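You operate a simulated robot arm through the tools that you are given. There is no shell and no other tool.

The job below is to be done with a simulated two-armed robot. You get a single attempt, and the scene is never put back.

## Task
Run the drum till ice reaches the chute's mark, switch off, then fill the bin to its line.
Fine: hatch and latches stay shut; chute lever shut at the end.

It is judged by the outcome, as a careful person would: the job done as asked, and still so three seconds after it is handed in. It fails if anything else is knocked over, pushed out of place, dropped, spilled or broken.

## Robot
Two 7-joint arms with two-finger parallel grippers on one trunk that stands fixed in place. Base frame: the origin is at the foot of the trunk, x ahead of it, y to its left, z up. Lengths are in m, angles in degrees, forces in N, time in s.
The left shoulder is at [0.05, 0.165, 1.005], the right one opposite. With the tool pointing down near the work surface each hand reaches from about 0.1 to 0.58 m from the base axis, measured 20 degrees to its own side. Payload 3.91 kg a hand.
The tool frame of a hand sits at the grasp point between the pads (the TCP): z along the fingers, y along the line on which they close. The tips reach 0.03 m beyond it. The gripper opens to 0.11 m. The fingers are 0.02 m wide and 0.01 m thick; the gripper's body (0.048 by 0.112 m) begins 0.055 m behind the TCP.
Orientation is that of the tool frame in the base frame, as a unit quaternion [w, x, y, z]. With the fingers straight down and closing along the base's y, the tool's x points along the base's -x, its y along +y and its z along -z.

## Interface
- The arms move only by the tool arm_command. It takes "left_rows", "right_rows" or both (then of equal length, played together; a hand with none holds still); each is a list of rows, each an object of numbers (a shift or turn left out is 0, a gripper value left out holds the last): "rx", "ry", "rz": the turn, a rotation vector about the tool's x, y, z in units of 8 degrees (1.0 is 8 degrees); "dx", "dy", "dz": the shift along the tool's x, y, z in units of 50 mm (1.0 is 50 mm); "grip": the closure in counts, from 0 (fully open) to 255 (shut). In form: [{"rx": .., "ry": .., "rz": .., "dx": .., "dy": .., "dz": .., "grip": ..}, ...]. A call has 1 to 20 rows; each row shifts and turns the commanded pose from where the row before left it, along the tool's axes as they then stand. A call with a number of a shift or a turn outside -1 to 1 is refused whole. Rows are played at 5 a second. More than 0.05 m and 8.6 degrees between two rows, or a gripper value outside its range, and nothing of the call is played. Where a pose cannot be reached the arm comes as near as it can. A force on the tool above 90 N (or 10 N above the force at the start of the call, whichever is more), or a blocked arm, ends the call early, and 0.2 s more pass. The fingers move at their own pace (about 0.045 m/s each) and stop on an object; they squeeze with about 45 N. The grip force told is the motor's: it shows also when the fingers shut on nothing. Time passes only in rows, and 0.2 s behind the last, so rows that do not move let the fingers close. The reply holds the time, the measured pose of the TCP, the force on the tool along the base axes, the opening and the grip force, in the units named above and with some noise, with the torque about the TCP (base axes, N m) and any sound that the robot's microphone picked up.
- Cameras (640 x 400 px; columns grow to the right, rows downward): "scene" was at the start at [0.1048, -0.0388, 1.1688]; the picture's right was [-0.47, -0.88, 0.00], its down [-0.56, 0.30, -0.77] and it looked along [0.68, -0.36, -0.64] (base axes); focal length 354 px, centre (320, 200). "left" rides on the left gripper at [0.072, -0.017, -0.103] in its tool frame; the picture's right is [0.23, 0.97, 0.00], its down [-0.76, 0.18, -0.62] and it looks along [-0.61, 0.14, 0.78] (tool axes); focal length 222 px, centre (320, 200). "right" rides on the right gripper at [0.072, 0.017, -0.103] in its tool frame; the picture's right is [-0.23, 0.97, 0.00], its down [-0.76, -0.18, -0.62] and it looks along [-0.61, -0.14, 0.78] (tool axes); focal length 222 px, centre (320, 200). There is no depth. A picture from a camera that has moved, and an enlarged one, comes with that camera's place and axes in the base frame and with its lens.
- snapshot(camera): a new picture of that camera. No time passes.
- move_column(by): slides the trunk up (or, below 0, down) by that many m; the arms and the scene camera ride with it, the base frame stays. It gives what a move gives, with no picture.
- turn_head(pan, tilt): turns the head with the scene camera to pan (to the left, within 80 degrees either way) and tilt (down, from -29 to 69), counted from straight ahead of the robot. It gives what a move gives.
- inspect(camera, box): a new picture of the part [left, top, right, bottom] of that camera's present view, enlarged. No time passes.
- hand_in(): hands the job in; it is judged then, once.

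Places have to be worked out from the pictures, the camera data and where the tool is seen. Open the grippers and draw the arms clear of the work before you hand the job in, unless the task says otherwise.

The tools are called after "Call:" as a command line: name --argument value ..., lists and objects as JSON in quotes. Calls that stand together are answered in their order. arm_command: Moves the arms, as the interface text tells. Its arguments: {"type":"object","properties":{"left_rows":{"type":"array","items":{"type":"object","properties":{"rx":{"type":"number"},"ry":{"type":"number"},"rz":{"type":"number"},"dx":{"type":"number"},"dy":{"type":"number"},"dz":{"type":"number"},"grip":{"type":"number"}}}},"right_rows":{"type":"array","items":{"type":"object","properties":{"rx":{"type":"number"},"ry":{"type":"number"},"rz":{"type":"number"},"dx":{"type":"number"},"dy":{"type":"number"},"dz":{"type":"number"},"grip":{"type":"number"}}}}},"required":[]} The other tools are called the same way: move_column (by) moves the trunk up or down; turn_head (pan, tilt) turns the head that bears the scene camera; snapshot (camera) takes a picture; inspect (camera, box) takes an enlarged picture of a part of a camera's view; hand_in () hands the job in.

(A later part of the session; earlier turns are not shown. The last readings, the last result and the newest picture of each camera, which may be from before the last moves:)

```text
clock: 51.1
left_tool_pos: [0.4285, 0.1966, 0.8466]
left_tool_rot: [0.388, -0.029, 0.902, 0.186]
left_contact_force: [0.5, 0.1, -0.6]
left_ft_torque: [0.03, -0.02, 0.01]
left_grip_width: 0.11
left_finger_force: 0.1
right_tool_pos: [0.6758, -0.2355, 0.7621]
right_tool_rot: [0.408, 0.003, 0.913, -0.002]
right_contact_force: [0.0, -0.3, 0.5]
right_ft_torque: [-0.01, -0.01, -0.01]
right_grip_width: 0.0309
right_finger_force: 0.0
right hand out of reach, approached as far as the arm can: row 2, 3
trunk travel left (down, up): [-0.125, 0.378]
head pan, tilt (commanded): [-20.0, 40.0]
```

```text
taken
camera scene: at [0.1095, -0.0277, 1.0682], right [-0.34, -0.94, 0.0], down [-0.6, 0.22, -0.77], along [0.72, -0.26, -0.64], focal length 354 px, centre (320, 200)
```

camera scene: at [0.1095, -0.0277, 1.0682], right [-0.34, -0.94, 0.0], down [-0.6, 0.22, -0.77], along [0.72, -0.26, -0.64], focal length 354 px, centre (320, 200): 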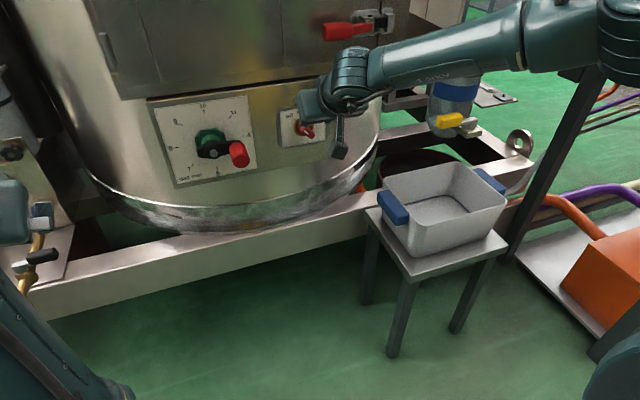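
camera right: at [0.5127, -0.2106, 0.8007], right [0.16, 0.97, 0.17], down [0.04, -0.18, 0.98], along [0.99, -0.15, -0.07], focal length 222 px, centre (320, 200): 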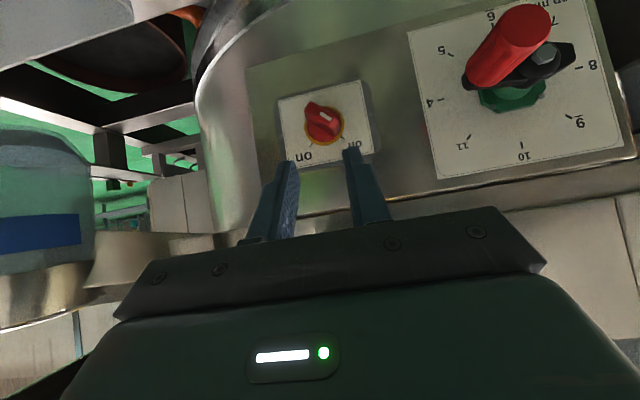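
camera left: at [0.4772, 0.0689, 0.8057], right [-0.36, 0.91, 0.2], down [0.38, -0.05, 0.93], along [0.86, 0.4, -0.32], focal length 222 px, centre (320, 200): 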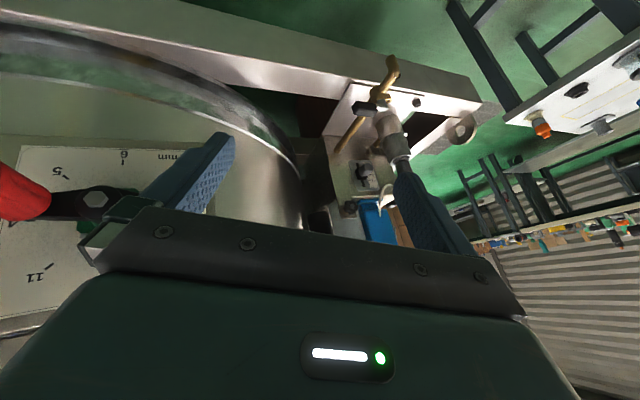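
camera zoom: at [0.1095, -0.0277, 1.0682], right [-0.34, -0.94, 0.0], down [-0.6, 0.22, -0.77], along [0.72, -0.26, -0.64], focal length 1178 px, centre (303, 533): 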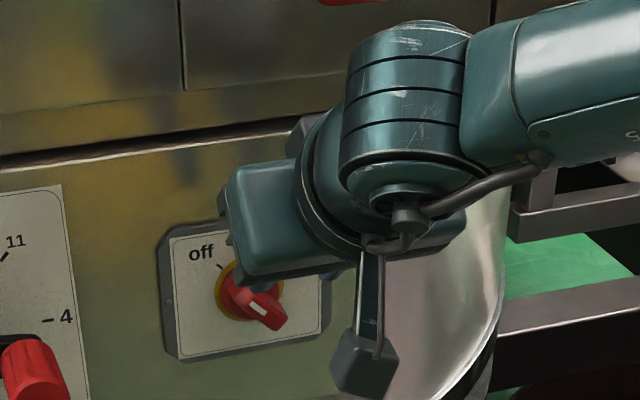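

Forward motion is limited again near [0.676, -0.236, 0.762], probably by wrist bend, since the forearm comes in from the right. I'll yaw the hand ~8° toward the left (in line with the forearm) and then test a small advance.

Call:
arm_command --right_rows '[{"dz": -0.3}, {"rx": -0.747, "rz": -0.665}, {"dy": 0.2}, {"dz": 0.3}]'

Call:
inspect --camera "right" --box '[220, 60, 420, 230]'

```text
clock: 52.1
left_tool_pos: [0.4292, 0.1988, 0.8456]
left_tool_rot: [0.387, -0.029, 0.902, 0.186]
left_contact_force: [0.1, -0.1, 0.4]
left_ft_torque: [-0.02, 0.0, 0.03]
left_grip_width: 0.1099
left_finger_force: 0.1
right_tool_pos: [0.6754, -0.2227, 0.7622]
right_tool_rot: [0.408, -0.059, 0.911, 0.027]
right_contact_force: [-0.2, 0.5, -0.2]
right_ft_torque: [0.0, -0.01, 0.03]
right_grip_width: 0.031
right_finger_force: 0.0
trunk travel left (down, up): [-0.125, 0.378]
head pan, tilt (commanded): [-20.0, 40.0]
```

```text
2.35 times, centred on (320, 145) of right
camera zoom: at [0.5491, -0.2221, 0.7766], right [0.02, 0.99, 0.17], down [0.06, -0.17, 0.98], along [1.0, -0.01, -0.07], focal length 523 px, centre (320, 329)
```

zoom: 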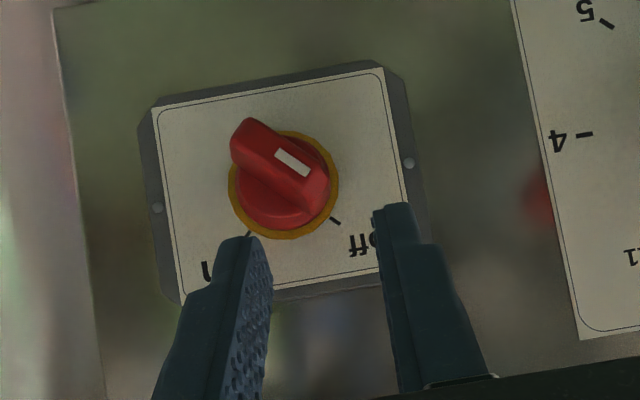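

Yawing freed it: [0.675, -0.223, 0.762] with no limit. The knob centre re-measures at about y −0.228, z 0.700, matching. I'll advance half of the remaining distance.

Call:
arm_command --right_rows '[{"dx": -0.033, "dy": -0.04, "dz": 0.264}, {"dx": -0.033, "dy": -0.04, "dz": 0.264}]'

Call:
inspect --camera "right" --box '[220, 60, 420, 230]'

Call:
inspect --camera "scene" --box '[250, 60, 370, 160]'

```text
clock: 52.7
left_tool_pos: [0.428, 0.1971, 0.8463]
left_tool_rot: [0.388, -0.029, 0.902, 0.186]
left_contact_force: [-1.0, -0.6, 0.3]
left_ft_torque: [0.01, 0.02, 0.0]
left_grip_width: 0.11
left_finger_force: 0.1
right_tool_pos: [0.6822, -0.2342, 0.7542]
right_tool_rot: [0.409, -0.06, 0.91, 0.027]
right_contact_force: [0.0, -0.3, -0.1]
right_ft_torque: [0.0, 0.02, -0.01]
right_grip_width: 0.0311
right_finger_force: 0.0
right hand out of reach, approached as far as the arm can: row 1, 2
trunk travel left (down, up): [-0.125, 0.378]
head pan, tilt (commanded): [-20.0, 40.0]
```

```text
2.35 times, centred on (320, 145) of right
camera zoom: at [0.5556, -0.2326, 0.7691], right [0.02, 0.99, 0.17], down [0.06, -0.17, 0.98], along [1.0, -0.01, -0.07], focal length 523 px, centre (320, 329)
```

zoom: 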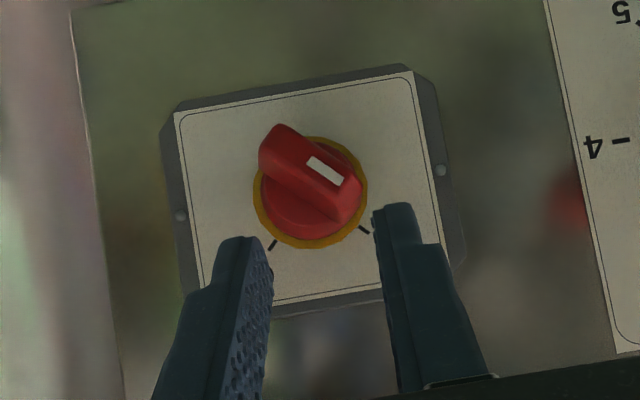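

```text
4.00 times, centred on (310, 110) of scene
camera zoom: at [0.1095, -0.0277, 1.0682], right [-0.34, -0.94, 0.0], down [-0.6, 0.22, -0.77], along [0.72, -0.26, -0.64], focal length 1414 px, centre (360, 560)
```

zoom: 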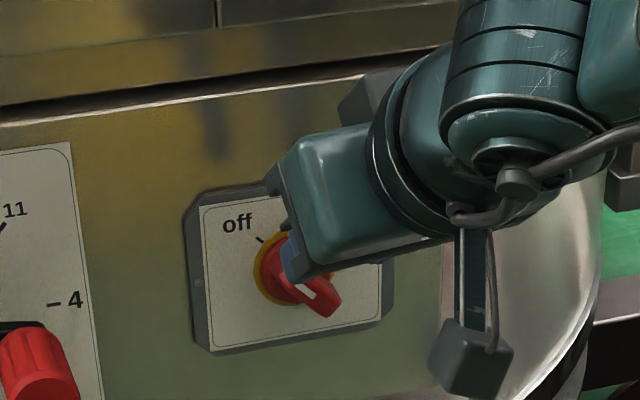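

The wrist is about 0.54 m from the shoulder – full extension. A lower trunk and flatter hand are needed, so first I back the right hand off, then fix the left arm's tucked elbow so the trunk can go down.

Call:
arm_command --right_rows '[{"dz": -0.8}, {"dz": -0.8}, {"dz": -0.5}]'

Call:
turn_head --pan 35 --tilt 50

Call:
snapshot --camera "scene"

Call:
snapshot --camera "left"

```text
clock: 53.5
left_tool_pos: [0.4286, 0.1987, 0.8454]
left_tool_rot: [0.388, -0.029, 0.902, 0.186]
left_contact_force: [1.1, 0.1, 0.0]
left_ft_torque: [-0.04, -0.01, 0.01]
left_grip_width: 0.1099
left_finger_force: 0.1
right_tool_pos: [0.6027, -0.2441, 0.8253]
right_tool_rot: [0.409, -0.058, 0.91, 0.026]
right_contact_force: [0.2, -1.2, -0.9]
right_ft_torque: [-0.01, -0.02, -0.04]
right_grip_width: 0.031
right_finger_force: 0.0
trunk travel left (down, up): [-0.125, 0.378]
head pan, tilt (commanded): [-20.0, 40.0]
```

```text
clock: 54.8
left_tool_pos: [0.4286, 0.1993, 0.8458]
left_tool_rot: [0.388, -0.029, 0.902, 0.185]
left_contact_force: [0.1, -0.4, 0.0]
left_ft_torque: [0.03, -0.01, 0.01]
left_grip_width: 0.1101
left_finger_force: 0.1
right_tool_pos: [0.6041, -0.2441, 0.8253]
right_tool_rot: [0.408, -0.06, 0.911, 0.027]
right_contact_force: [-0.2, 0.2, 0.6]
right_ft_torque: [0.01, 0.01, 0.03]
right_grip_width: 0.0311
right_finger_force: 0.1
trunk travel left (down, up): [-0.125, 0.378]
head pan, tilt (commanded): [35.0, 50.0]
```

```text
taken
camera scene: at [0.0927, 0.0455, 1.054], right [0.57, -0.82, 0.0], down [-0.63, -0.44, -0.64], along [0.53, 0.37, -0.77], focal length 354 px, centre (320, 200)
```

scene: 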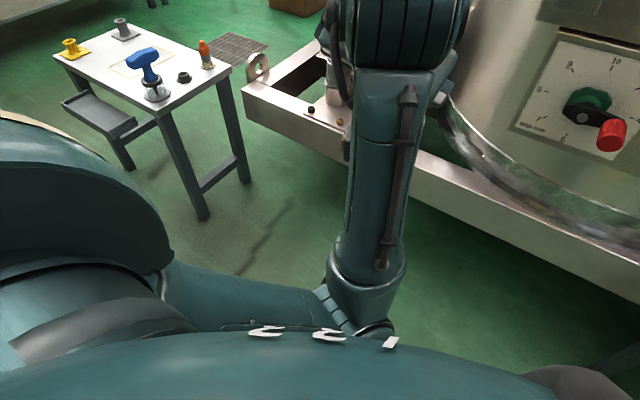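

```text
taken
camera left: at [0.3096, 0.1523, 0.8545], right [-0.35, 0.93, 0.14], down [0.07, -0.13, 0.99], along [0.93, 0.36, -0.02], focal length 222 px, centre (320, 200)
```

left: 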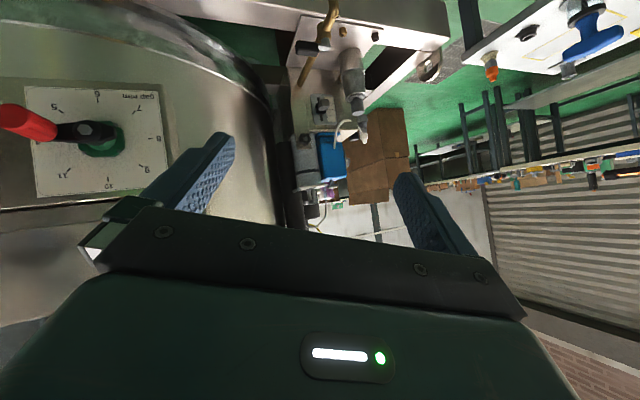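

The left elbow is at about [0.23, 0.09, 0.72], right against the trunk front. I'll swing the left hand out to the left (free space over there, above the frame and clear of the side table) to bring the elbow outboard.

Call:
arm_command --left_rows '[{"dy": 0.72, "dz": 0.17}, {"dy": 0.72, "dz": 0.17}, {"dy": 0.72, "dz": 0.17}, {"dy": 0.72, "dz": 0.17}]'

Call:
snapshot --camera "scene"

```text
clock: 55.8
left_tool_pos: [0.4237, 0.3433, 0.871]
left_tool_rot: [0.389, -0.029, 0.902, 0.185]
left_contact_force: [-0.4, 0.0, -0.1]
left_ft_torque: [0.01, -0.02, 0.01]
left_grip_width: 0.1099
left_finger_force: 0.1
right_tool_pos: [0.6032, -0.2441, 0.8273]
right_tool_rot: [0.407, -0.06, 0.911, 0.027]
right_contact_force: [0.1, -0.6, -0.4]
right_ft_torque: [0.0, 0.01, 0.01]
right_grip_width: 0.0309
right_finger_force: 0.0
trunk travel left (down, up): [-0.125, 0.378]
head pan, tilt (commanded): [35.0, 50.0]
```

```text
taken
camera scene: at [0.0926, 0.0454, 1.054], right [0.57, -0.82, 0.0], down [-0.63, -0.44, -0.64], along [0.53, 0.37, -0.77], focal length 354 px, centre (320, 200)
```

scene: 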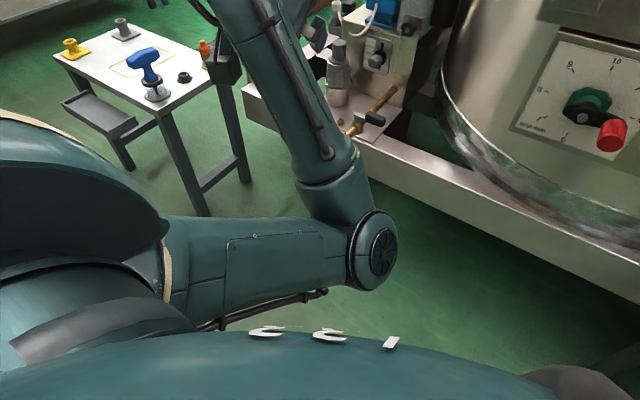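

The elbow swung forward, clear of the trunk. I'll go a little further left, then lower the trunk in a small step and check that nothing binds.

Call:
arm_command --left_rows '[{"dy": 0.7, "dz": -0.1}, {"dy": 0.7, "dz": -0.1}]'

Call:
snapshot --camera "scene"

Call:
move_column --by -0.05

Call:
snapshot --camera "scene"

```text
clock: 56.4
left_tool_pos: [0.4033, 0.4048, 0.8992]
left_tool_rot: [0.388, -0.028, 0.903, 0.185]
left_contact_force: [0.4, 0.1, -0.1]
left_ft_torque: [0.02, -0.01, 0.02]
left_grip_width: 0.1101
left_finger_force: 0.0
right_tool_pos: [0.603, -0.2441, 0.8253]
right_tool_rot: [0.409, -0.059, 0.91, 0.027]
right_contact_force: [0.3, -0.2, -0.6]
right_ft_torque: [-0.03, 0.0, -0.02]
right_grip_width: 0.031
right_finger_force: 0.0
trunk travel left (down, up): [-0.125, 0.378]
head pan, tilt (commanded): [35.0, 50.0]
```

```text
taken
camera scene: at [0.0927, 0.0454, 1.054], right [0.57, -0.82, 0.0], down [-0.63, -0.44, -0.64], along [0.53, 0.37, -0.77], focal length 354 px, centre (320, 200)
```

scene: 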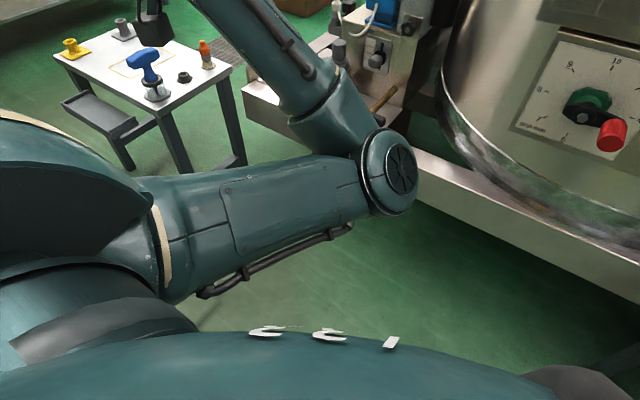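

```text
clock: 57.3
left_tool_pos: [0.4033, 0.4049, 0.8492]
left_tool_rot: [0.388, -0.029, 0.902, 0.186]
left_contact_force: [-0.7, 0.6, 0.1]
left_ft_torque: [0.0, 0.03, -0.03]
left_grip_width: 0.1099
left_finger_force: 0.0
right_tool_pos: [0.6028, -0.2445, 0.7768]
right_tool_rot: [0.409, -0.06, 0.91, 0.028]
right_contact_force: [0.8, -0.2, 0.1]
right_ft_torque: [0.0, 0.01, -0.01]
right_grip_width: 0.0307
right_finger_force: 0.0
trunk travel left (down, up): [-0.075, 0.428]
head pan, tilt (commanded): [35.0, 50.0]
```

```text
taken
camera scene: at [0.0926, 0.0455, 1.004], right [0.57, -0.82, 0.0], down [-0.63, -0.44, -0.64], along [0.53, 0.37, -0.77], focal length 354 px, centre (320, 200)
```

scene: 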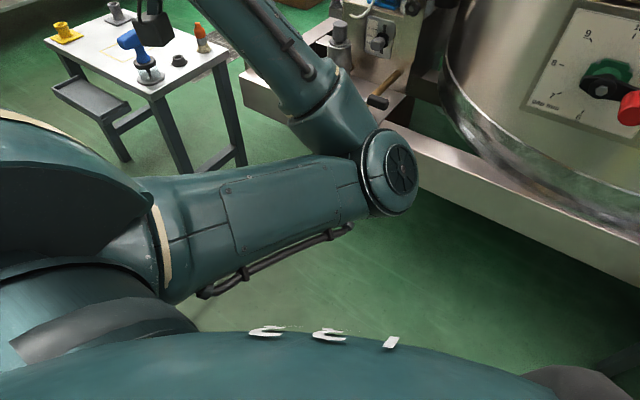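

The trunk came down exactly 5 cm with no binding. I'll lower another 6 cm and check again, turning the head back toward the work.

Call:
move_column --by -0.06

Call:
turn_head --pan -20 --tilt 35

Call:
snapshot --camera "scene"

Call:
snapshot --camera "left"

Call:
snapshot --camera "right"

```text
clock: 58.3
left_tool_pos: [0.4036, 0.4049, 0.7885]
left_tool_rot: [0.387, -0.029, 0.903, 0.186]
left_contact_force: [0.1, 0.1, -0.4]
left_ft_torque: [0.01, 0.0, -0.01]
left_grip_width: 0.11
left_finger_force: 0.2
right_tool_pos: [0.6038, -0.2441, 0.7162]
right_tool_rot: [0.408, -0.06, 0.91, 0.027]
right_contact_force: [0.5, 0.0, -0.9]
right_ft_torque: [0.02, 0.0, 0.0]
right_grip_width: 0.0306
right_finger_force: 0.0
trunk travel left (down, up): [-0.015, 0.488]
head pan, tilt (commanded): [35.0, 50.0]
```

```text
clock: 59.5
left_tool_pos: [0.4032, 0.404, 0.7889]
left_tool_rot: [0.388, -0.029, 0.902, 0.185]
left_contact_force: [0.0, -0.2, 0.1]
left_ft_torque: [0.0, -0.03, 0.01]
left_grip_width: 0.1098
left_finger_force: 0.1
right_tool_pos: [0.6042, -0.2435, 0.7151]
right_tool_rot: [0.408, -0.059, 0.911, 0.026]
right_contact_force: [0.1, 0.8, -0.3]
right_ft_torque: [0.01, 0.03, -0.02]
right_grip_width: 0.031
right_finger_force: 0.0
trunk travel left (down, up): [-0.015, 0.488]
head pan, tilt (commanded): [-20.0, 35.0]
```

```text
taken
camera scene: at [0.1124, -0.0287, 0.9657], right [-0.34, -0.94, 0.0], down [-0.54, 0.2, -0.82], along [0.77, -0.28, -0.57], focal length 354 px, centre (320, 200)
```

scene: 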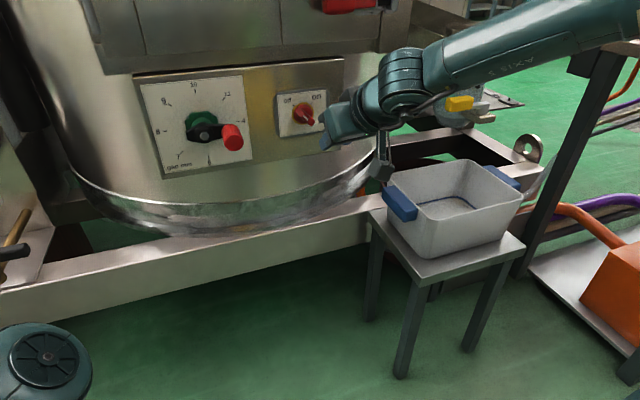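

```text
taken
camera left: at [0.2839, 0.3591, 0.7968], right [-0.35, 0.93, 0.14], down [0.07, -0.13, 0.99], along [0.93, 0.36, -0.02], focal length 222 px, centre (320, 200)
```

left: 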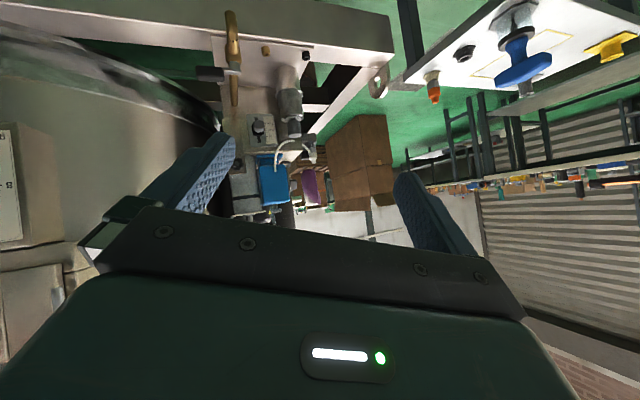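

```text
taken
camera right: at [0.4767, -0.2426, 0.7304], right [0.02, 0.99, 0.17], down [0.06, -0.17, 0.98], along [1.0, -0.01, -0.07], focal length 222 px, centre (320, 200)
```

right: 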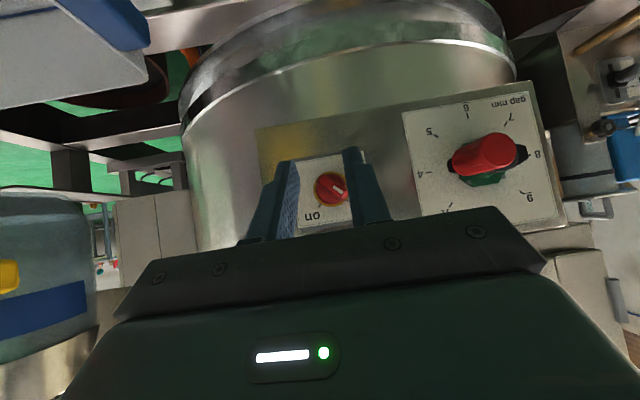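

Trunk is now at −0.21 with clean readings. I'll raise the right hand's pitch toward horizontal here, where the forearm is nearer level, and see whether the limit has moved.

Call:
arm_command --right_rows '[{"ry": -0.9}, {"ry": -0.9}, {"ry": -0.9}]'

Call:
snapshot --camera "scene"

Call:
snapshot --camera "right"

```text
clock: 60.3
left_tool_pos: [0.4029, 0.4045, 0.7883]
left_tool_rot: [0.388, -0.03, 0.902, 0.186]
left_contact_force: [-0.2, -0.1, -0.8]
left_ft_torque: [0.02, 0.02, -0.01]
left_grip_width: 0.1102
left_finger_force: 0.1
right_tool_pos: [0.6031, -0.2434, 0.716]
right_tool_rot: [0.573, -0.052, 0.817, 0.037]
right_contact_force: [-0.9, -0.5, -0.3]
right_ft_torque: [-0.01, 0.02, -0.06]
right_grip_width: 0.031
right_finger_force: 0.0
trunk travel left (down, up): [-0.015, 0.488]
head pan, tilt (commanded): [-20.0, 35.0]
```

```text
taken
camera scene: at [0.1123, -0.0286, 0.9658], right [-0.34, -0.94, 0.0], down [-0.54, 0.2, -0.82], along [0.77, -0.28, -0.57], focal length 354 px, centre (320, 200)
```

scene: 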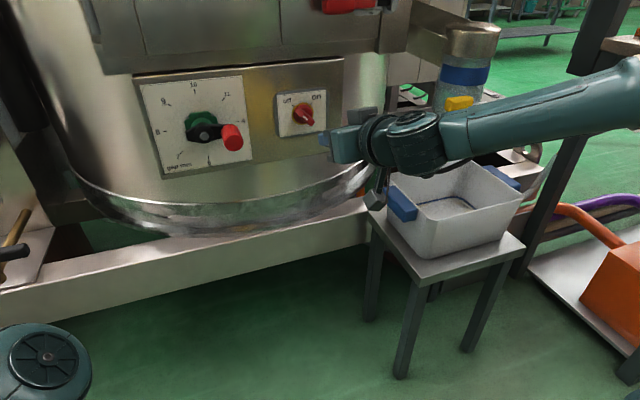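

```text
taken
camera right: at [0.4803, -0.242, 0.6837], right [-0.05, 0.98, 0.21], down [-0.3, -0.22, 0.93], along [0.95, -0.02, 0.3], focal length 222 px, centre (320, 200)
```

right: 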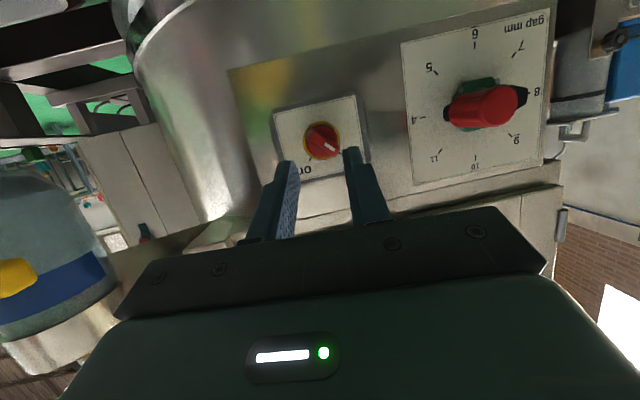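

Now the pitch follows freely (20° below horizontal) and the chute is visible past the forearm. I'll flatten further and line the fork up, stopping short of the knob.

Call:
arm_command --right_rows '[{"ry": -0.9}, {"ry": -0.9}, {"dx": -0.07, "dy": 0.09, "dz": 0.63}, {"dx": -0.07, "dy": 0.09, "dz": 0.63}]'

Call:
snapshot --camera "scene"

Call:
inspect --camera "scene" --box '[250, 60, 390, 170]'

Call:
inspect --camera "right" --box '[220, 60, 420, 230]'

```text
clock: 61.3
left_tool_pos: [0.4047, 0.4045, 0.7895]
left_tool_rot: [0.388, -0.029, 0.902, 0.186]
left_contact_force: [0.4, -0.7, 0.0]
left_ft_torque: [-0.01, 0.0, 0.03]
left_grip_width: 0.1099
left_finger_force: 0.0
right_tool_pos: [0.668, -0.2303, 0.7805]
right_tool_rot: [0.636, -0.05, 0.769, 0.041]
right_contact_force: [0.1, 0.0, 0.1]
right_ft_torque: [0.0, -0.05, 0.02]
right_grip_width: 0.031
right_finger_force: 0.0
right hand out of reach, approached as far as the arm can: row 1, 2
trunk travel left (down, up): [-0.015, 0.488]
head pan, tilt (commanded): [-20.0, 35.0]
```

```text
taken
camera scene: at [0.1122, -0.0289, 0.9658], right [-0.34, -0.94, 0.0], down [-0.54, 0.2, -0.82], along [0.77, -0.28, -0.57], focal length 354 px, centre (320, 200)
```

scene: 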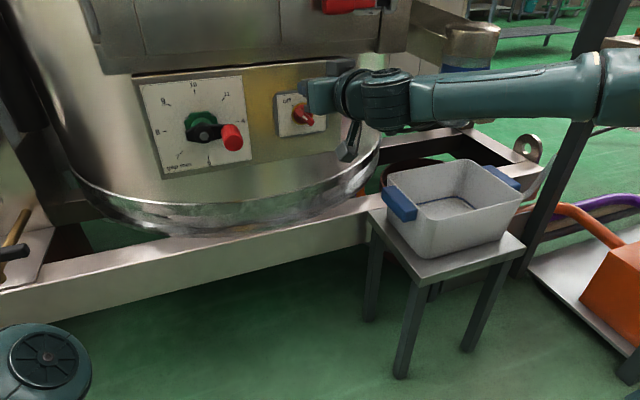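

```text
3.64 times, centred on (320, 115) of scene
camera zoom: at [0.1122, -0.0289, 0.9658], right [-0.34, -0.94, 0.0], down [-0.54, 0.2, -0.82], along [0.77, -0.28, -0.57], focal length 1285 px, centre (320, 509)
```

zoom: 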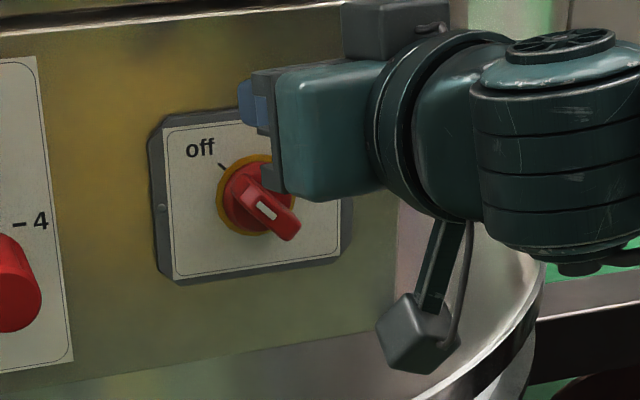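

```text
2.35 times, centred on (320, 145) of right
camera zoom: at [0.551, -0.228, 0.729], right [-0.08, 0.97, 0.22], down [-0.44, -0.24, 0.86], along [0.89, -0.03, 0.45], focal length 523 px, centre (320, 329)
```

zoom: 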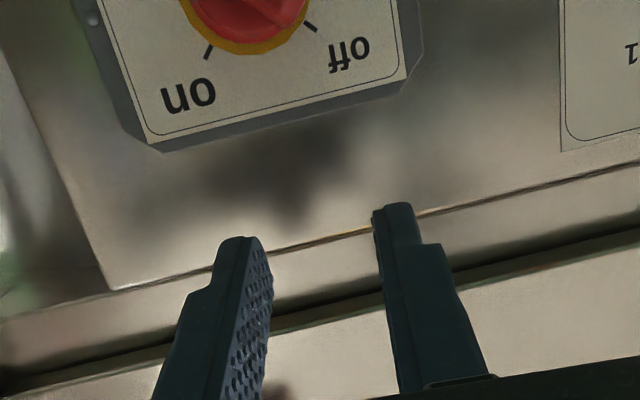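

At this extension the pitch stops near 11° and the hand rode up to z 0.78. A 20° pitch worked at the right height, so I'll go back to 20° and come down to z≈0.724, still short of the knob.

Call:
arm_command --right_rows '[{"ry": 0.6}, {"ry": 0.6}, {"dx": 0.37, "dy": 0.04, "dz": 0.0}, {"dx": 0.37, "dy": 0.04, "dz": 0.1}, {"dx": 0.37, "dy": 0.04, "dz": 0.15}]'

Call:
inspect --camera "scene" --box '[250, 60, 390, 170]'

Call:
inspect --camera "right" --box '[220, 60, 420, 230]'

```text
clock: 62.5
left_tool_pos: [0.4037, 0.4057, 0.7877]
left_tool_rot: [0.388, -0.029, 0.902, 0.186]
left_contact_force: [-0.2, 0.7, -0.3]
left_ft_torque: [0.02, -0.01, 0.03]
left_grip_width: 0.1099
left_finger_force: 0.0
right_tool_pos: [0.6589, -0.227, 0.723]
right_tool_rot: [0.573, -0.054, 0.817, 0.038]
right_contact_force: [-0.1, 0.4, -0.1]
right_ft_torque: [0.0, 0.01, 0.0]
right_grip_width: 0.0307
right_finger_force: 0.0
trunk travel left (down, up): [-0.015, 0.488]
head pan, tilt (commanded): [-20.0, 35.0]
```

```text
3.64 times, centred on (320, 115) of scene
camera zoom: at [0.1123, -0.0288, 0.9658], right [-0.34, -0.94, 0.0], down [-0.54, 0.2, -0.82], along [0.77, -0.28, -0.57], focal length 1285 px, centre (320, 509)
```

zoom: 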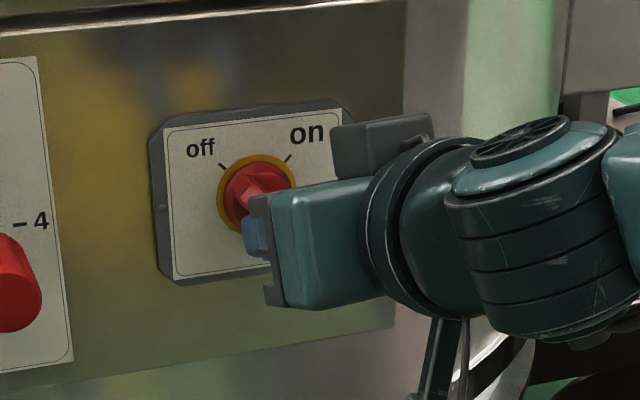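

```text
2.35 times, centred on (320, 145) of right
camera zoom: at [0.535, -0.2255, 0.6901], right [-0.05, 0.98, 0.21], down [-0.3, -0.22, 0.93], along [0.95, -0.02, 0.3], focal length 523 px, centre (320, 329)
```

zoom: 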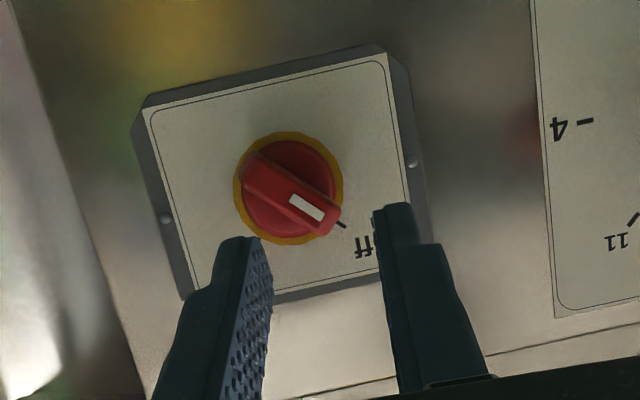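

Perfect: [0.659, -0.227, 0.723] at 20° pitch with no limits, and the fork brackets the pointer end in the picture. I'll advance ~5 cm along x so the fingertips overlap the bar by about a centimetre.

Call:
arm_command --right_rows '[{"dx": -0.126, "dy": -0.03, "dz": 0.33}, {"dx": -0.126, "dy": -0.03, "dz": 0.33}, {"dx": -0.126, "dy": -0.03, "dz": 0.33}]'

Call:
inspect --camera "scene" --box '[270, 70, 370, 150]'

Call:
inspect --camera "right" --box '[220, 60, 420, 230]'

Call:
snapshot --camera "scene"

```text
clock: 63.3
left_tool_pos: [0.4041, 0.4052, 0.7881]
left_tool_rot: [0.388, -0.03, 0.902, 0.186]
left_contact_force: [-0.2, 0.1, 0.3]
left_ft_torque: [-0.03, -0.01, -0.03]
left_grip_width: 0.1102
left_finger_force: 0.0
right_tool_pos: [0.7122, -0.2238, 0.7241]
right_tool_rot: [0.573, -0.054, 0.817, 0.039]
right_contact_force: [0.0, 0.1, 0.0]
right_ft_torque: [-0.03, 0.02, -0.04]
right_grip_width: 0.0309
right_finger_force: 0.0
trunk travel left (down, up): [-0.015, 0.488]
head pan, tilt (commanded): [-20.0, 35.0]
```

```text
5.00 times, centred on (320, 110) of scene
camera zoom: at [0.1123, -0.0288, 0.9658], right [-0.34, -0.94, 0.0], down [-0.54, 0.2, -0.82], along [0.77, -0.28, -0.57], focal length 1767 px, centre (320, 650)
```

zoom: 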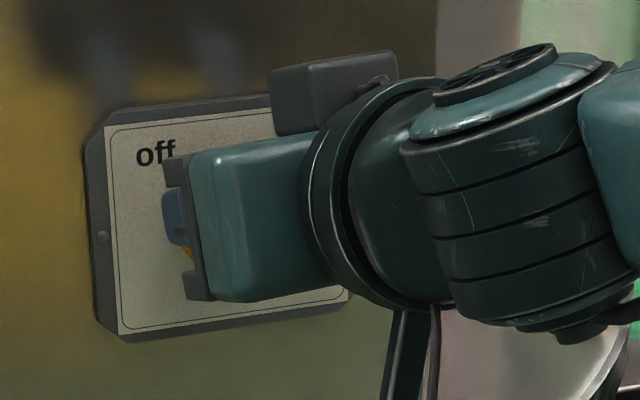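

```text
2.35 times, centred on (320, 145) of right
camera zoom: at [0.5889, -0.2222, 0.6916], right [-0.05, 0.98, 0.21], down [-0.3, -0.22, 0.93], along [0.95, -0.02, 0.3], focal length 523 px, centre (320, 329)
```

zoom: 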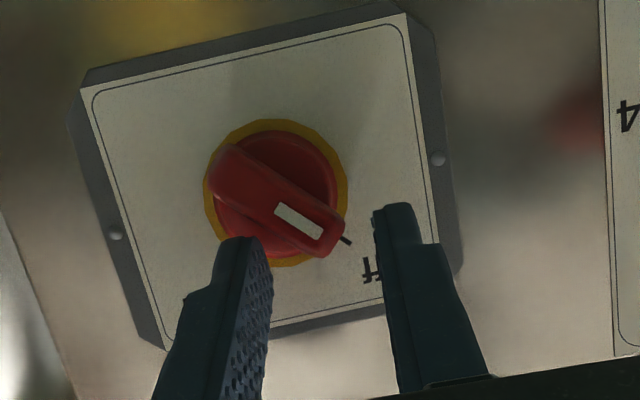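

```text
taken
camera scene: at [0.1123, -0.0288, 0.9658], right [-0.34, -0.94, 0.0], down [-0.54, 0.2, -0.82], along [0.77, -0.28, -0.57], focal length 354 px, centre (320, 200)
```

scene: 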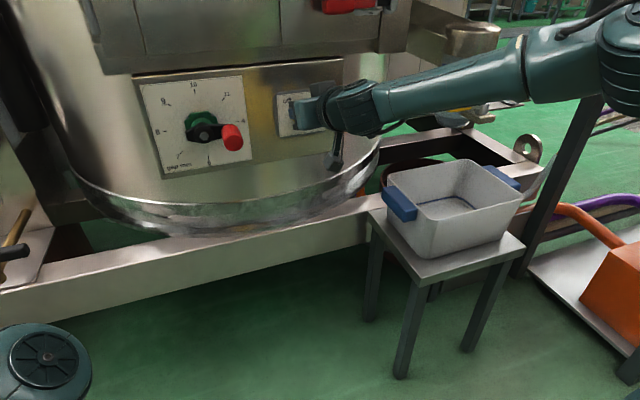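

The fork straddles the pointer end with no contact force. The forearm hides the chute here, but a 0.1 m retreat reveals it, so I'll check that way. Now I push the pointer rightward (−y) by ~24 mm toward "on" and read forces and sound.

Call:
arm_command --right_rows '[{"dy": -0.16, "dz": -0.02}, {"dy": -0.16, "dz": -0.02}, {"dy": -0.16, "dz": -0.02}]'

Call:
inspect --camera "right" --box '[220, 60, 420, 230]'

```text
clock: 64.1
left_tool_pos: [0.4031, 0.4059, 0.7889]
left_tool_rot: [0.388, -0.029, 0.902, 0.186]
left_contact_force: [0.5, 0.1, -0.4]
left_ft_torque: [-0.01, -0.01, 0.0]
left_grip_width: 0.11
left_finger_force: 0.1
right_tool_pos: [0.7106, -0.25, 0.7293]
right_tool_rot: [0.577, -0.052, 0.814, 0.035]
right_contact_force: [-2.4, 6.4, 9.1]
right_ft_torque: [0.33, -0.19, 0.27]
right_grip_width: 0.0355
right_finger_force: 4.0
trunk travel left (down, up): [-0.015, 0.488]
head pan, tilt (commanded): [-20.0, 35.0]
```

```text
2.35 times, centred on (320, 145) of right
camera zoom: at [0.589, -0.2476, 0.6955], right [-0.05, 0.98, 0.21], down [-0.31, -0.22, 0.93], along [0.95, -0.02, 0.31], focal length 523 px, centre (320, 329)
```

zoom: 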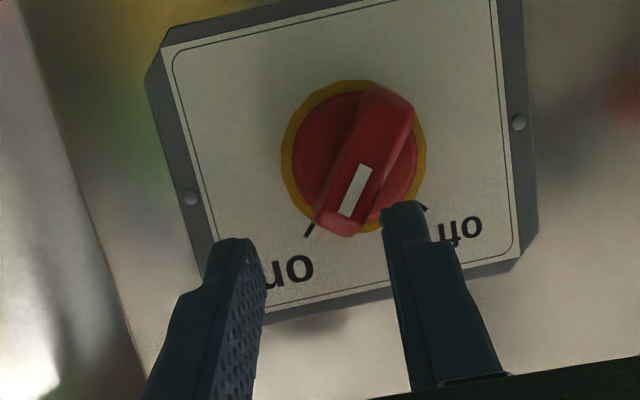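

The knob has turned most of the way toward "on" with light force (~11 N). I'll push another 8 mm to complete it.

Call:
arm_command --right_rows '[{"dy": -0.1, "dz": -0.01}, {"dy": -0.1, "dz": -0.01}]'

Call:
inspect --camera "right" --box '[220, 60, 420, 230]'

Call:
snapshot --camera "scene"

```text
clock: 64.7
left_tool_pos: [0.4035, 0.4053, 0.7877]
left_tool_rot: [0.389, -0.029, 0.902, 0.184]
left_contact_force: [0.5, 0.6, -0.1]
left_ft_torque: [0.0, 0.0, 0.0]
left_grip_width: 0.11
left_finger_force: 0.2
right_tool_pos: [0.7114, -0.2542, 0.73]
right_tool_rot: [0.575, -0.055, 0.815, 0.039]
right_contact_force: [5.5, 17.2, 12.9]
right_ft_torque: [0.6, -0.43, 0.28]
right_grip_width: 0.0388
right_finger_force: 7.9
trunk travel left (down, up): [-0.015, 0.488]
head pan, tilt (commanded): [-20.0, 35.0]
```

```text
2.35 times, centred on (320, 145) of right
camera zoom: at [0.5888, -0.2535, 0.6958], right [-0.06, 0.98, 0.21], down [-0.3, -0.22, 0.93], along [0.95, -0.01, 0.31], focal length 523 px, centre (320, 329)
```

zoom: 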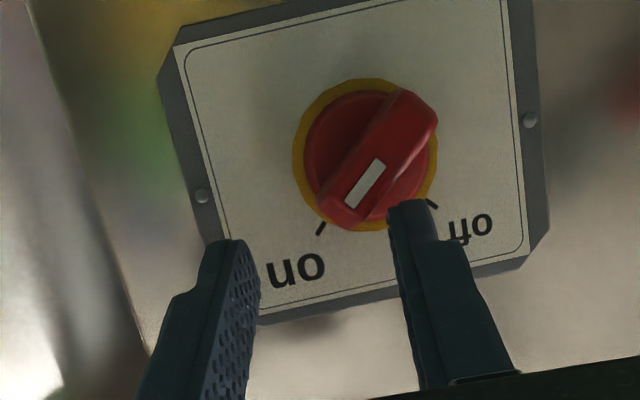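

```text
taken
camera scene: at [0.1116, -0.0276, 0.966], right [-0.34, -0.94, 0.0], down [-0.54, 0.2, -0.82], along [0.77, -0.28, -0.57], focal length 354 px, centre (320, 200)
```

scene: 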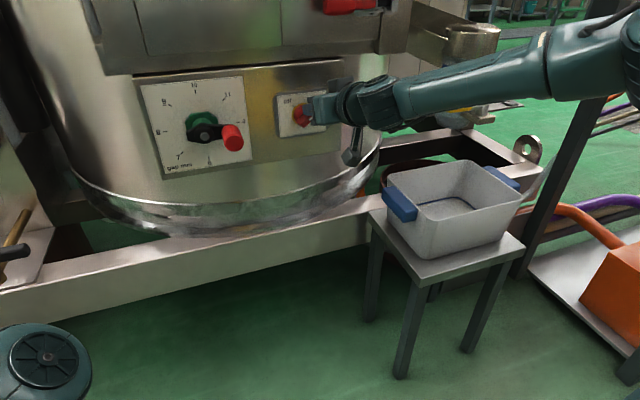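

The pointer now lines up with the "on" tick and force shows it at its stop. I'll ease off sideways and retreat ~10 cm to see the drum and the chute.

Call:
arm_command --right_rows '[{"dy": 0.1}, {"dx": 0.26, "dz": -0.65}, {"dx": 0.26, "dz": -0.65}, {"dx": 0.26, "dz": -0.65}]'

Call:
snapshot --camera "scene"

Call:
snapshot --camera "right"

Call:
inspect --camera "scene" --box '[400, 10, 520, 120]'

Call:
inspect --camera "right" --box '[0, 140, 140, 340]'

```text
clock: 65.7
left_tool_pos: [0.4035, 0.4052, 0.788]
left_tool_rot: [0.388, -0.029, 0.902, 0.185]
left_contact_force: [0.0, 0.1, -0.3]
left_ft_torque: [-0.02, -0.01, 0.0]
left_grip_width: 0.1101
left_finger_force: 0.1
right_tool_pos: [0.6075, -0.2667, 0.7198]
right_tool_rot: [0.573, -0.054, 0.817, 0.038]
right_contact_force: [-1.0, -0.9, 0.1]
right_ft_torque: [-0.01, -0.01, 0.02]
right_grip_width: 0.0307
right_finger_force: 0.1
trunk travel left (down, up): [-0.015, 0.488]
head pan, tilt (commanded): [-20.0, 35.0]
```

```text
taken
camera scene: at [0.1125, -0.0286, 0.9657], right [-0.34, -0.94, 0.0], down [-0.54, 0.2, -0.82], along [0.77, -0.28, -0.57], focal length 354 px, centre (320, 200)
```

scene: 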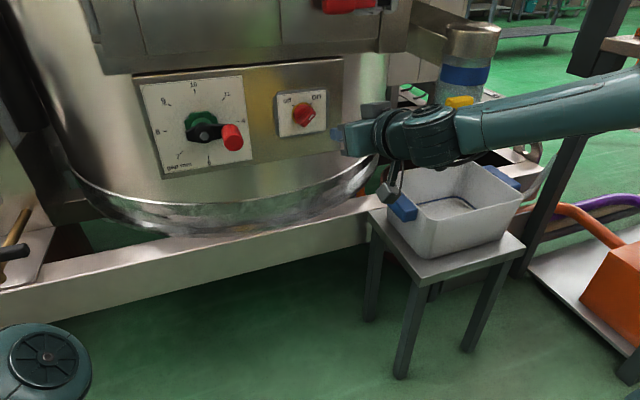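

```text
taken
camera right: at [0.4858, -0.2655, 0.6869], right [-0.05, 0.98, 0.21], down [-0.3, -0.22, 0.93], along [0.95, -0.02, 0.3], focal length 222 px, centre (320, 200)
```

right: 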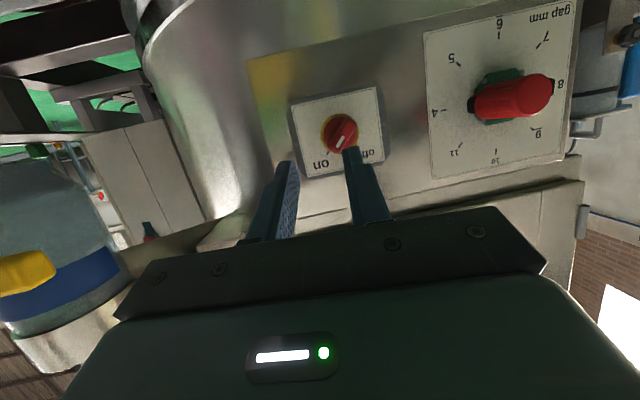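

```text
3.64 times, centred on (460, 65) of scene
camera zoom: at [0.1125, -0.0286, 0.9657], right [-0.34, -0.94, 0.0], down [-0.54, 0.2, -0.82], along [0.77, -0.28, -0.57], focal length 1285 px, centre (-189, 691)
```

zoom: 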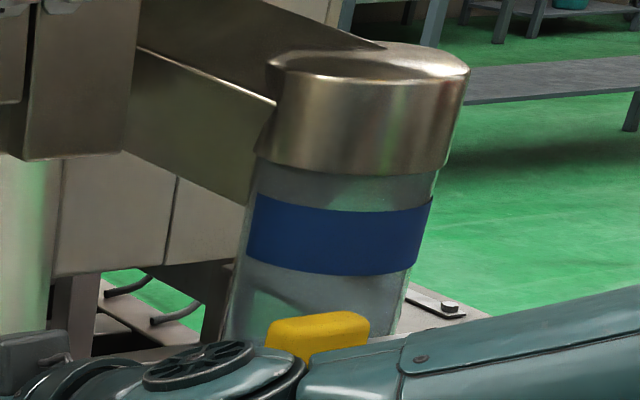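

```text
2.00 times, centred on (70, 240) of right
camera zoom: at [0.4858, -0.2655, 0.6869], right [-0.05, 0.98, 0.21], down [-0.3, -0.22, 0.93], along [0.95, -0.02, 0.3], focal length 444 px, centre (820, 120)
```

zoom: 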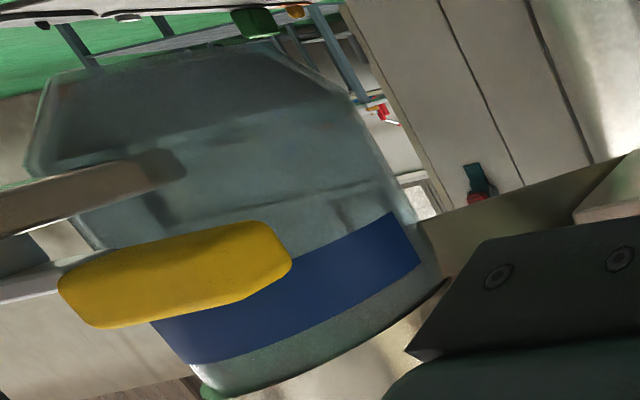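

No sound was reported and the chute looks empty yet. I'll zoom on the knob to check it is truly on.

Call:
inspect --camera "right" --box '[280, 80, 390, 180]'

Call:
inspect --camera "scene" --box '[265, 80, 345, 145]'

```text
4.00 times, centred on (335, 130) of right
camera zoom: at [0.4858, -0.2655, 0.6869], right [-0.05, 0.98, 0.21], down [-0.3, -0.22, 0.93], along [0.95, -0.02, 0.3], focal length 888 px, centre (260, 480)
```

zoom: 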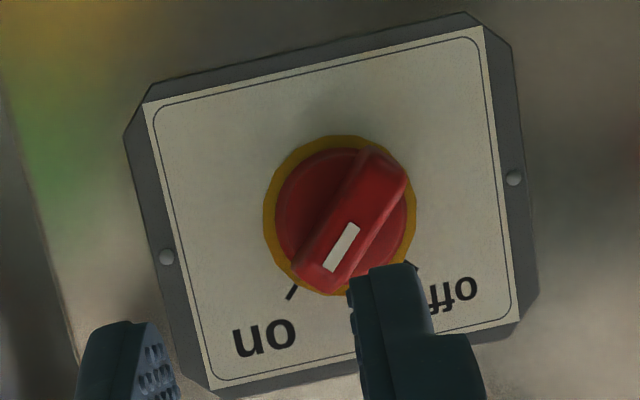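

```text
6.15 times, centred on (305, 112) of scene
camera zoom: at [0.1125, -0.0286, 0.9657], right [-0.34, -0.94, 0.0], down [-0.54, 0.2, -0.82], along [0.77, -0.28, -0.57], focal length 2175 px, centre (412, 738)
```

zoom: 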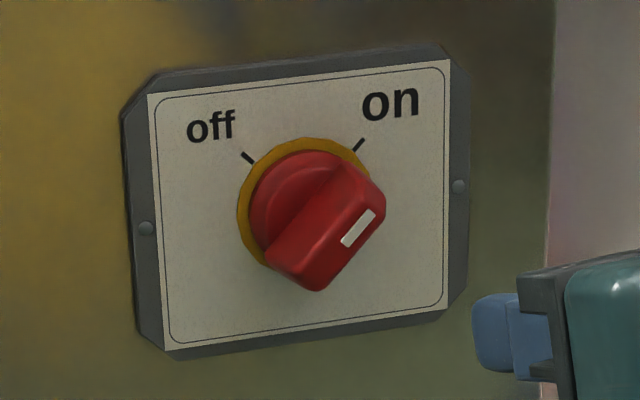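

The knob sits cleanly at "on". I'll let a second pass and look at the chute again.

Call:
arm_command --right_rows '[{}, {}, {}, {}, {}]'

Call:
inspect --camera "scene" --box '[400, 10, 520, 120]'

Call:
inspect --camera "right" --box '[0, 140, 140, 340]'

```text
clock: 66.9
left_tool_pos: [0.4031, 0.4044, 0.7875]
left_tool_rot: [0.388, -0.028, 0.902, 0.186]
left_contact_force: [-0.2, 0.2, 0.5]
left_ft_torque: [-0.01, 0.01, 0.03]
left_grip_width: 0.1099
left_finger_force: 0.0
right_tool_pos: [0.6101, -0.2662, 0.7202]
right_tool_rot: [0.573, -0.054, 0.817, 0.038]
right_contact_force: [0.2, 0.6, -0.1]
right_ft_torque: [0.0, 0.0, 0.01]
right_grip_width: 0.031
right_finger_force: 0.1
trunk travel left (down, up): [-0.015, 0.488]
head pan, tilt (commanded): [-20.0, 35.0]
```

```text
3.64 times, centred on (460, 65) of scene
camera zoom: at [0.1123, -0.0288, 0.9658], right [-0.34, -0.94, 0.0], down [-0.54, 0.2, -0.82], along [0.77, -0.28, -0.57], focal length 1285 px, centre (-189, 691)
```

zoom: 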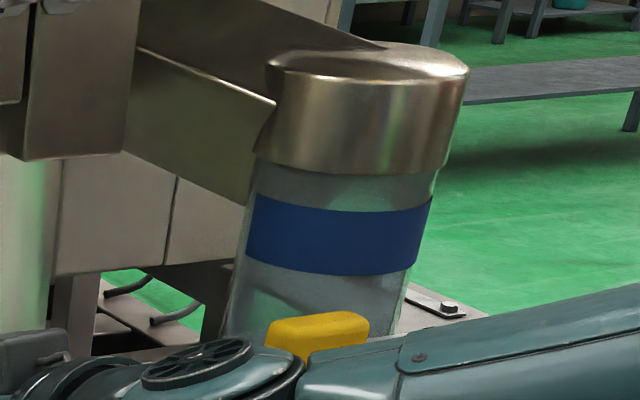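

```text
2.00 times, centred on (70, 240) of right
camera zoom: at [0.4863, -0.2655, 0.6872], right [-0.05, 0.98, 0.21], down [-0.3, -0.22, 0.93], along [0.95, -0.02, 0.3], focal length 444 px, centre (820, 120)
```

zoom: 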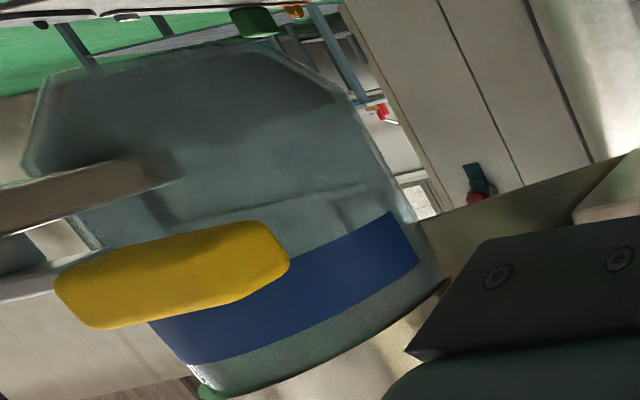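

No change in the chute yet. I'll tilt the head up briefly to see whether the drum is moving and check the machine.

Call:
turn_head --pan -15 --tilt 12

Call:
snapshot --camera "scene"

Call:
inspect --camera "right" --box '[0, 140, 140, 340]'

```text
clock: 67.8
left_tool_pos: [0.4037, 0.4056, 0.7882]
left_tool_rot: [0.388, -0.029, 0.903, 0.185]
left_contact_force: [-0.2, -0.5, 0.7]
left_ft_torque: [0.04, -0.03, -0.01]
left_grip_width: 0.11
left_finger_force: 0.0
right_tool_pos: [0.6077, -0.2676, 0.7208]
right_tool_rot: [0.573, -0.053, 0.817, 0.037]
right_contact_force: [-0.9, -0.2, -1.3]
right_ft_torque: [0.01, 0.0, -0.03]
right_grip_width: 0.031
right_finger_force: 0.1
trunk travel left (down, up): [-0.015, 0.488]
head pan, tilt (commanded): [-15.0, 12.0]
```

```text
taken
camera scene: at [0.1196, -0.0228, 1.0026], right [-0.26, -0.97, 0.0], down [-0.2, 0.05, -0.98], along [0.94, -0.25, -0.21], focal length 354 px, centre (320, 200)
```

scene: 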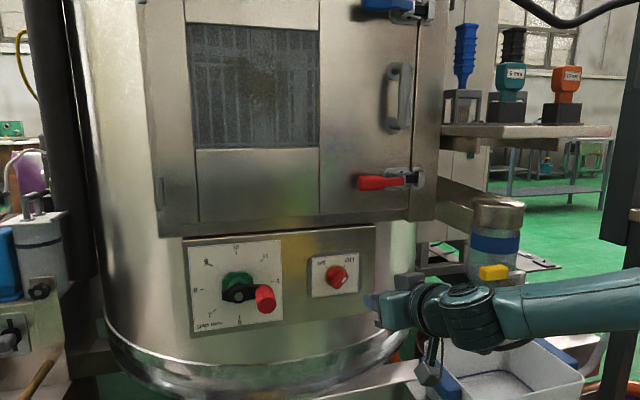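

```text
2.00 times, centred on (70, 240) of right
camera zoom: at [0.4863, -0.2655, 0.6872], right [-0.05, 0.98, 0.21], down [-0.3, -0.22, 0.93], along [0.95, -0.02, 0.3], focal length 444 px, centre (820, 120)
```

zoom: 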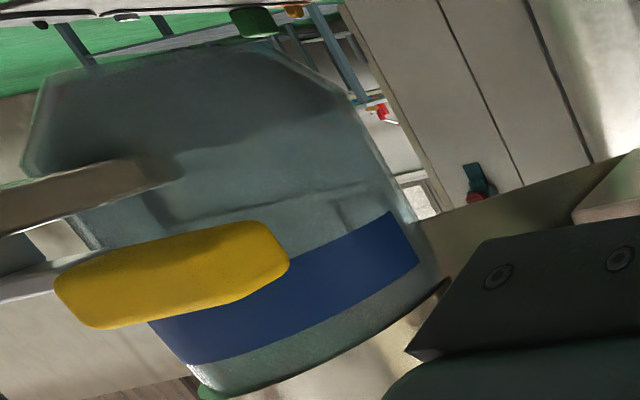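

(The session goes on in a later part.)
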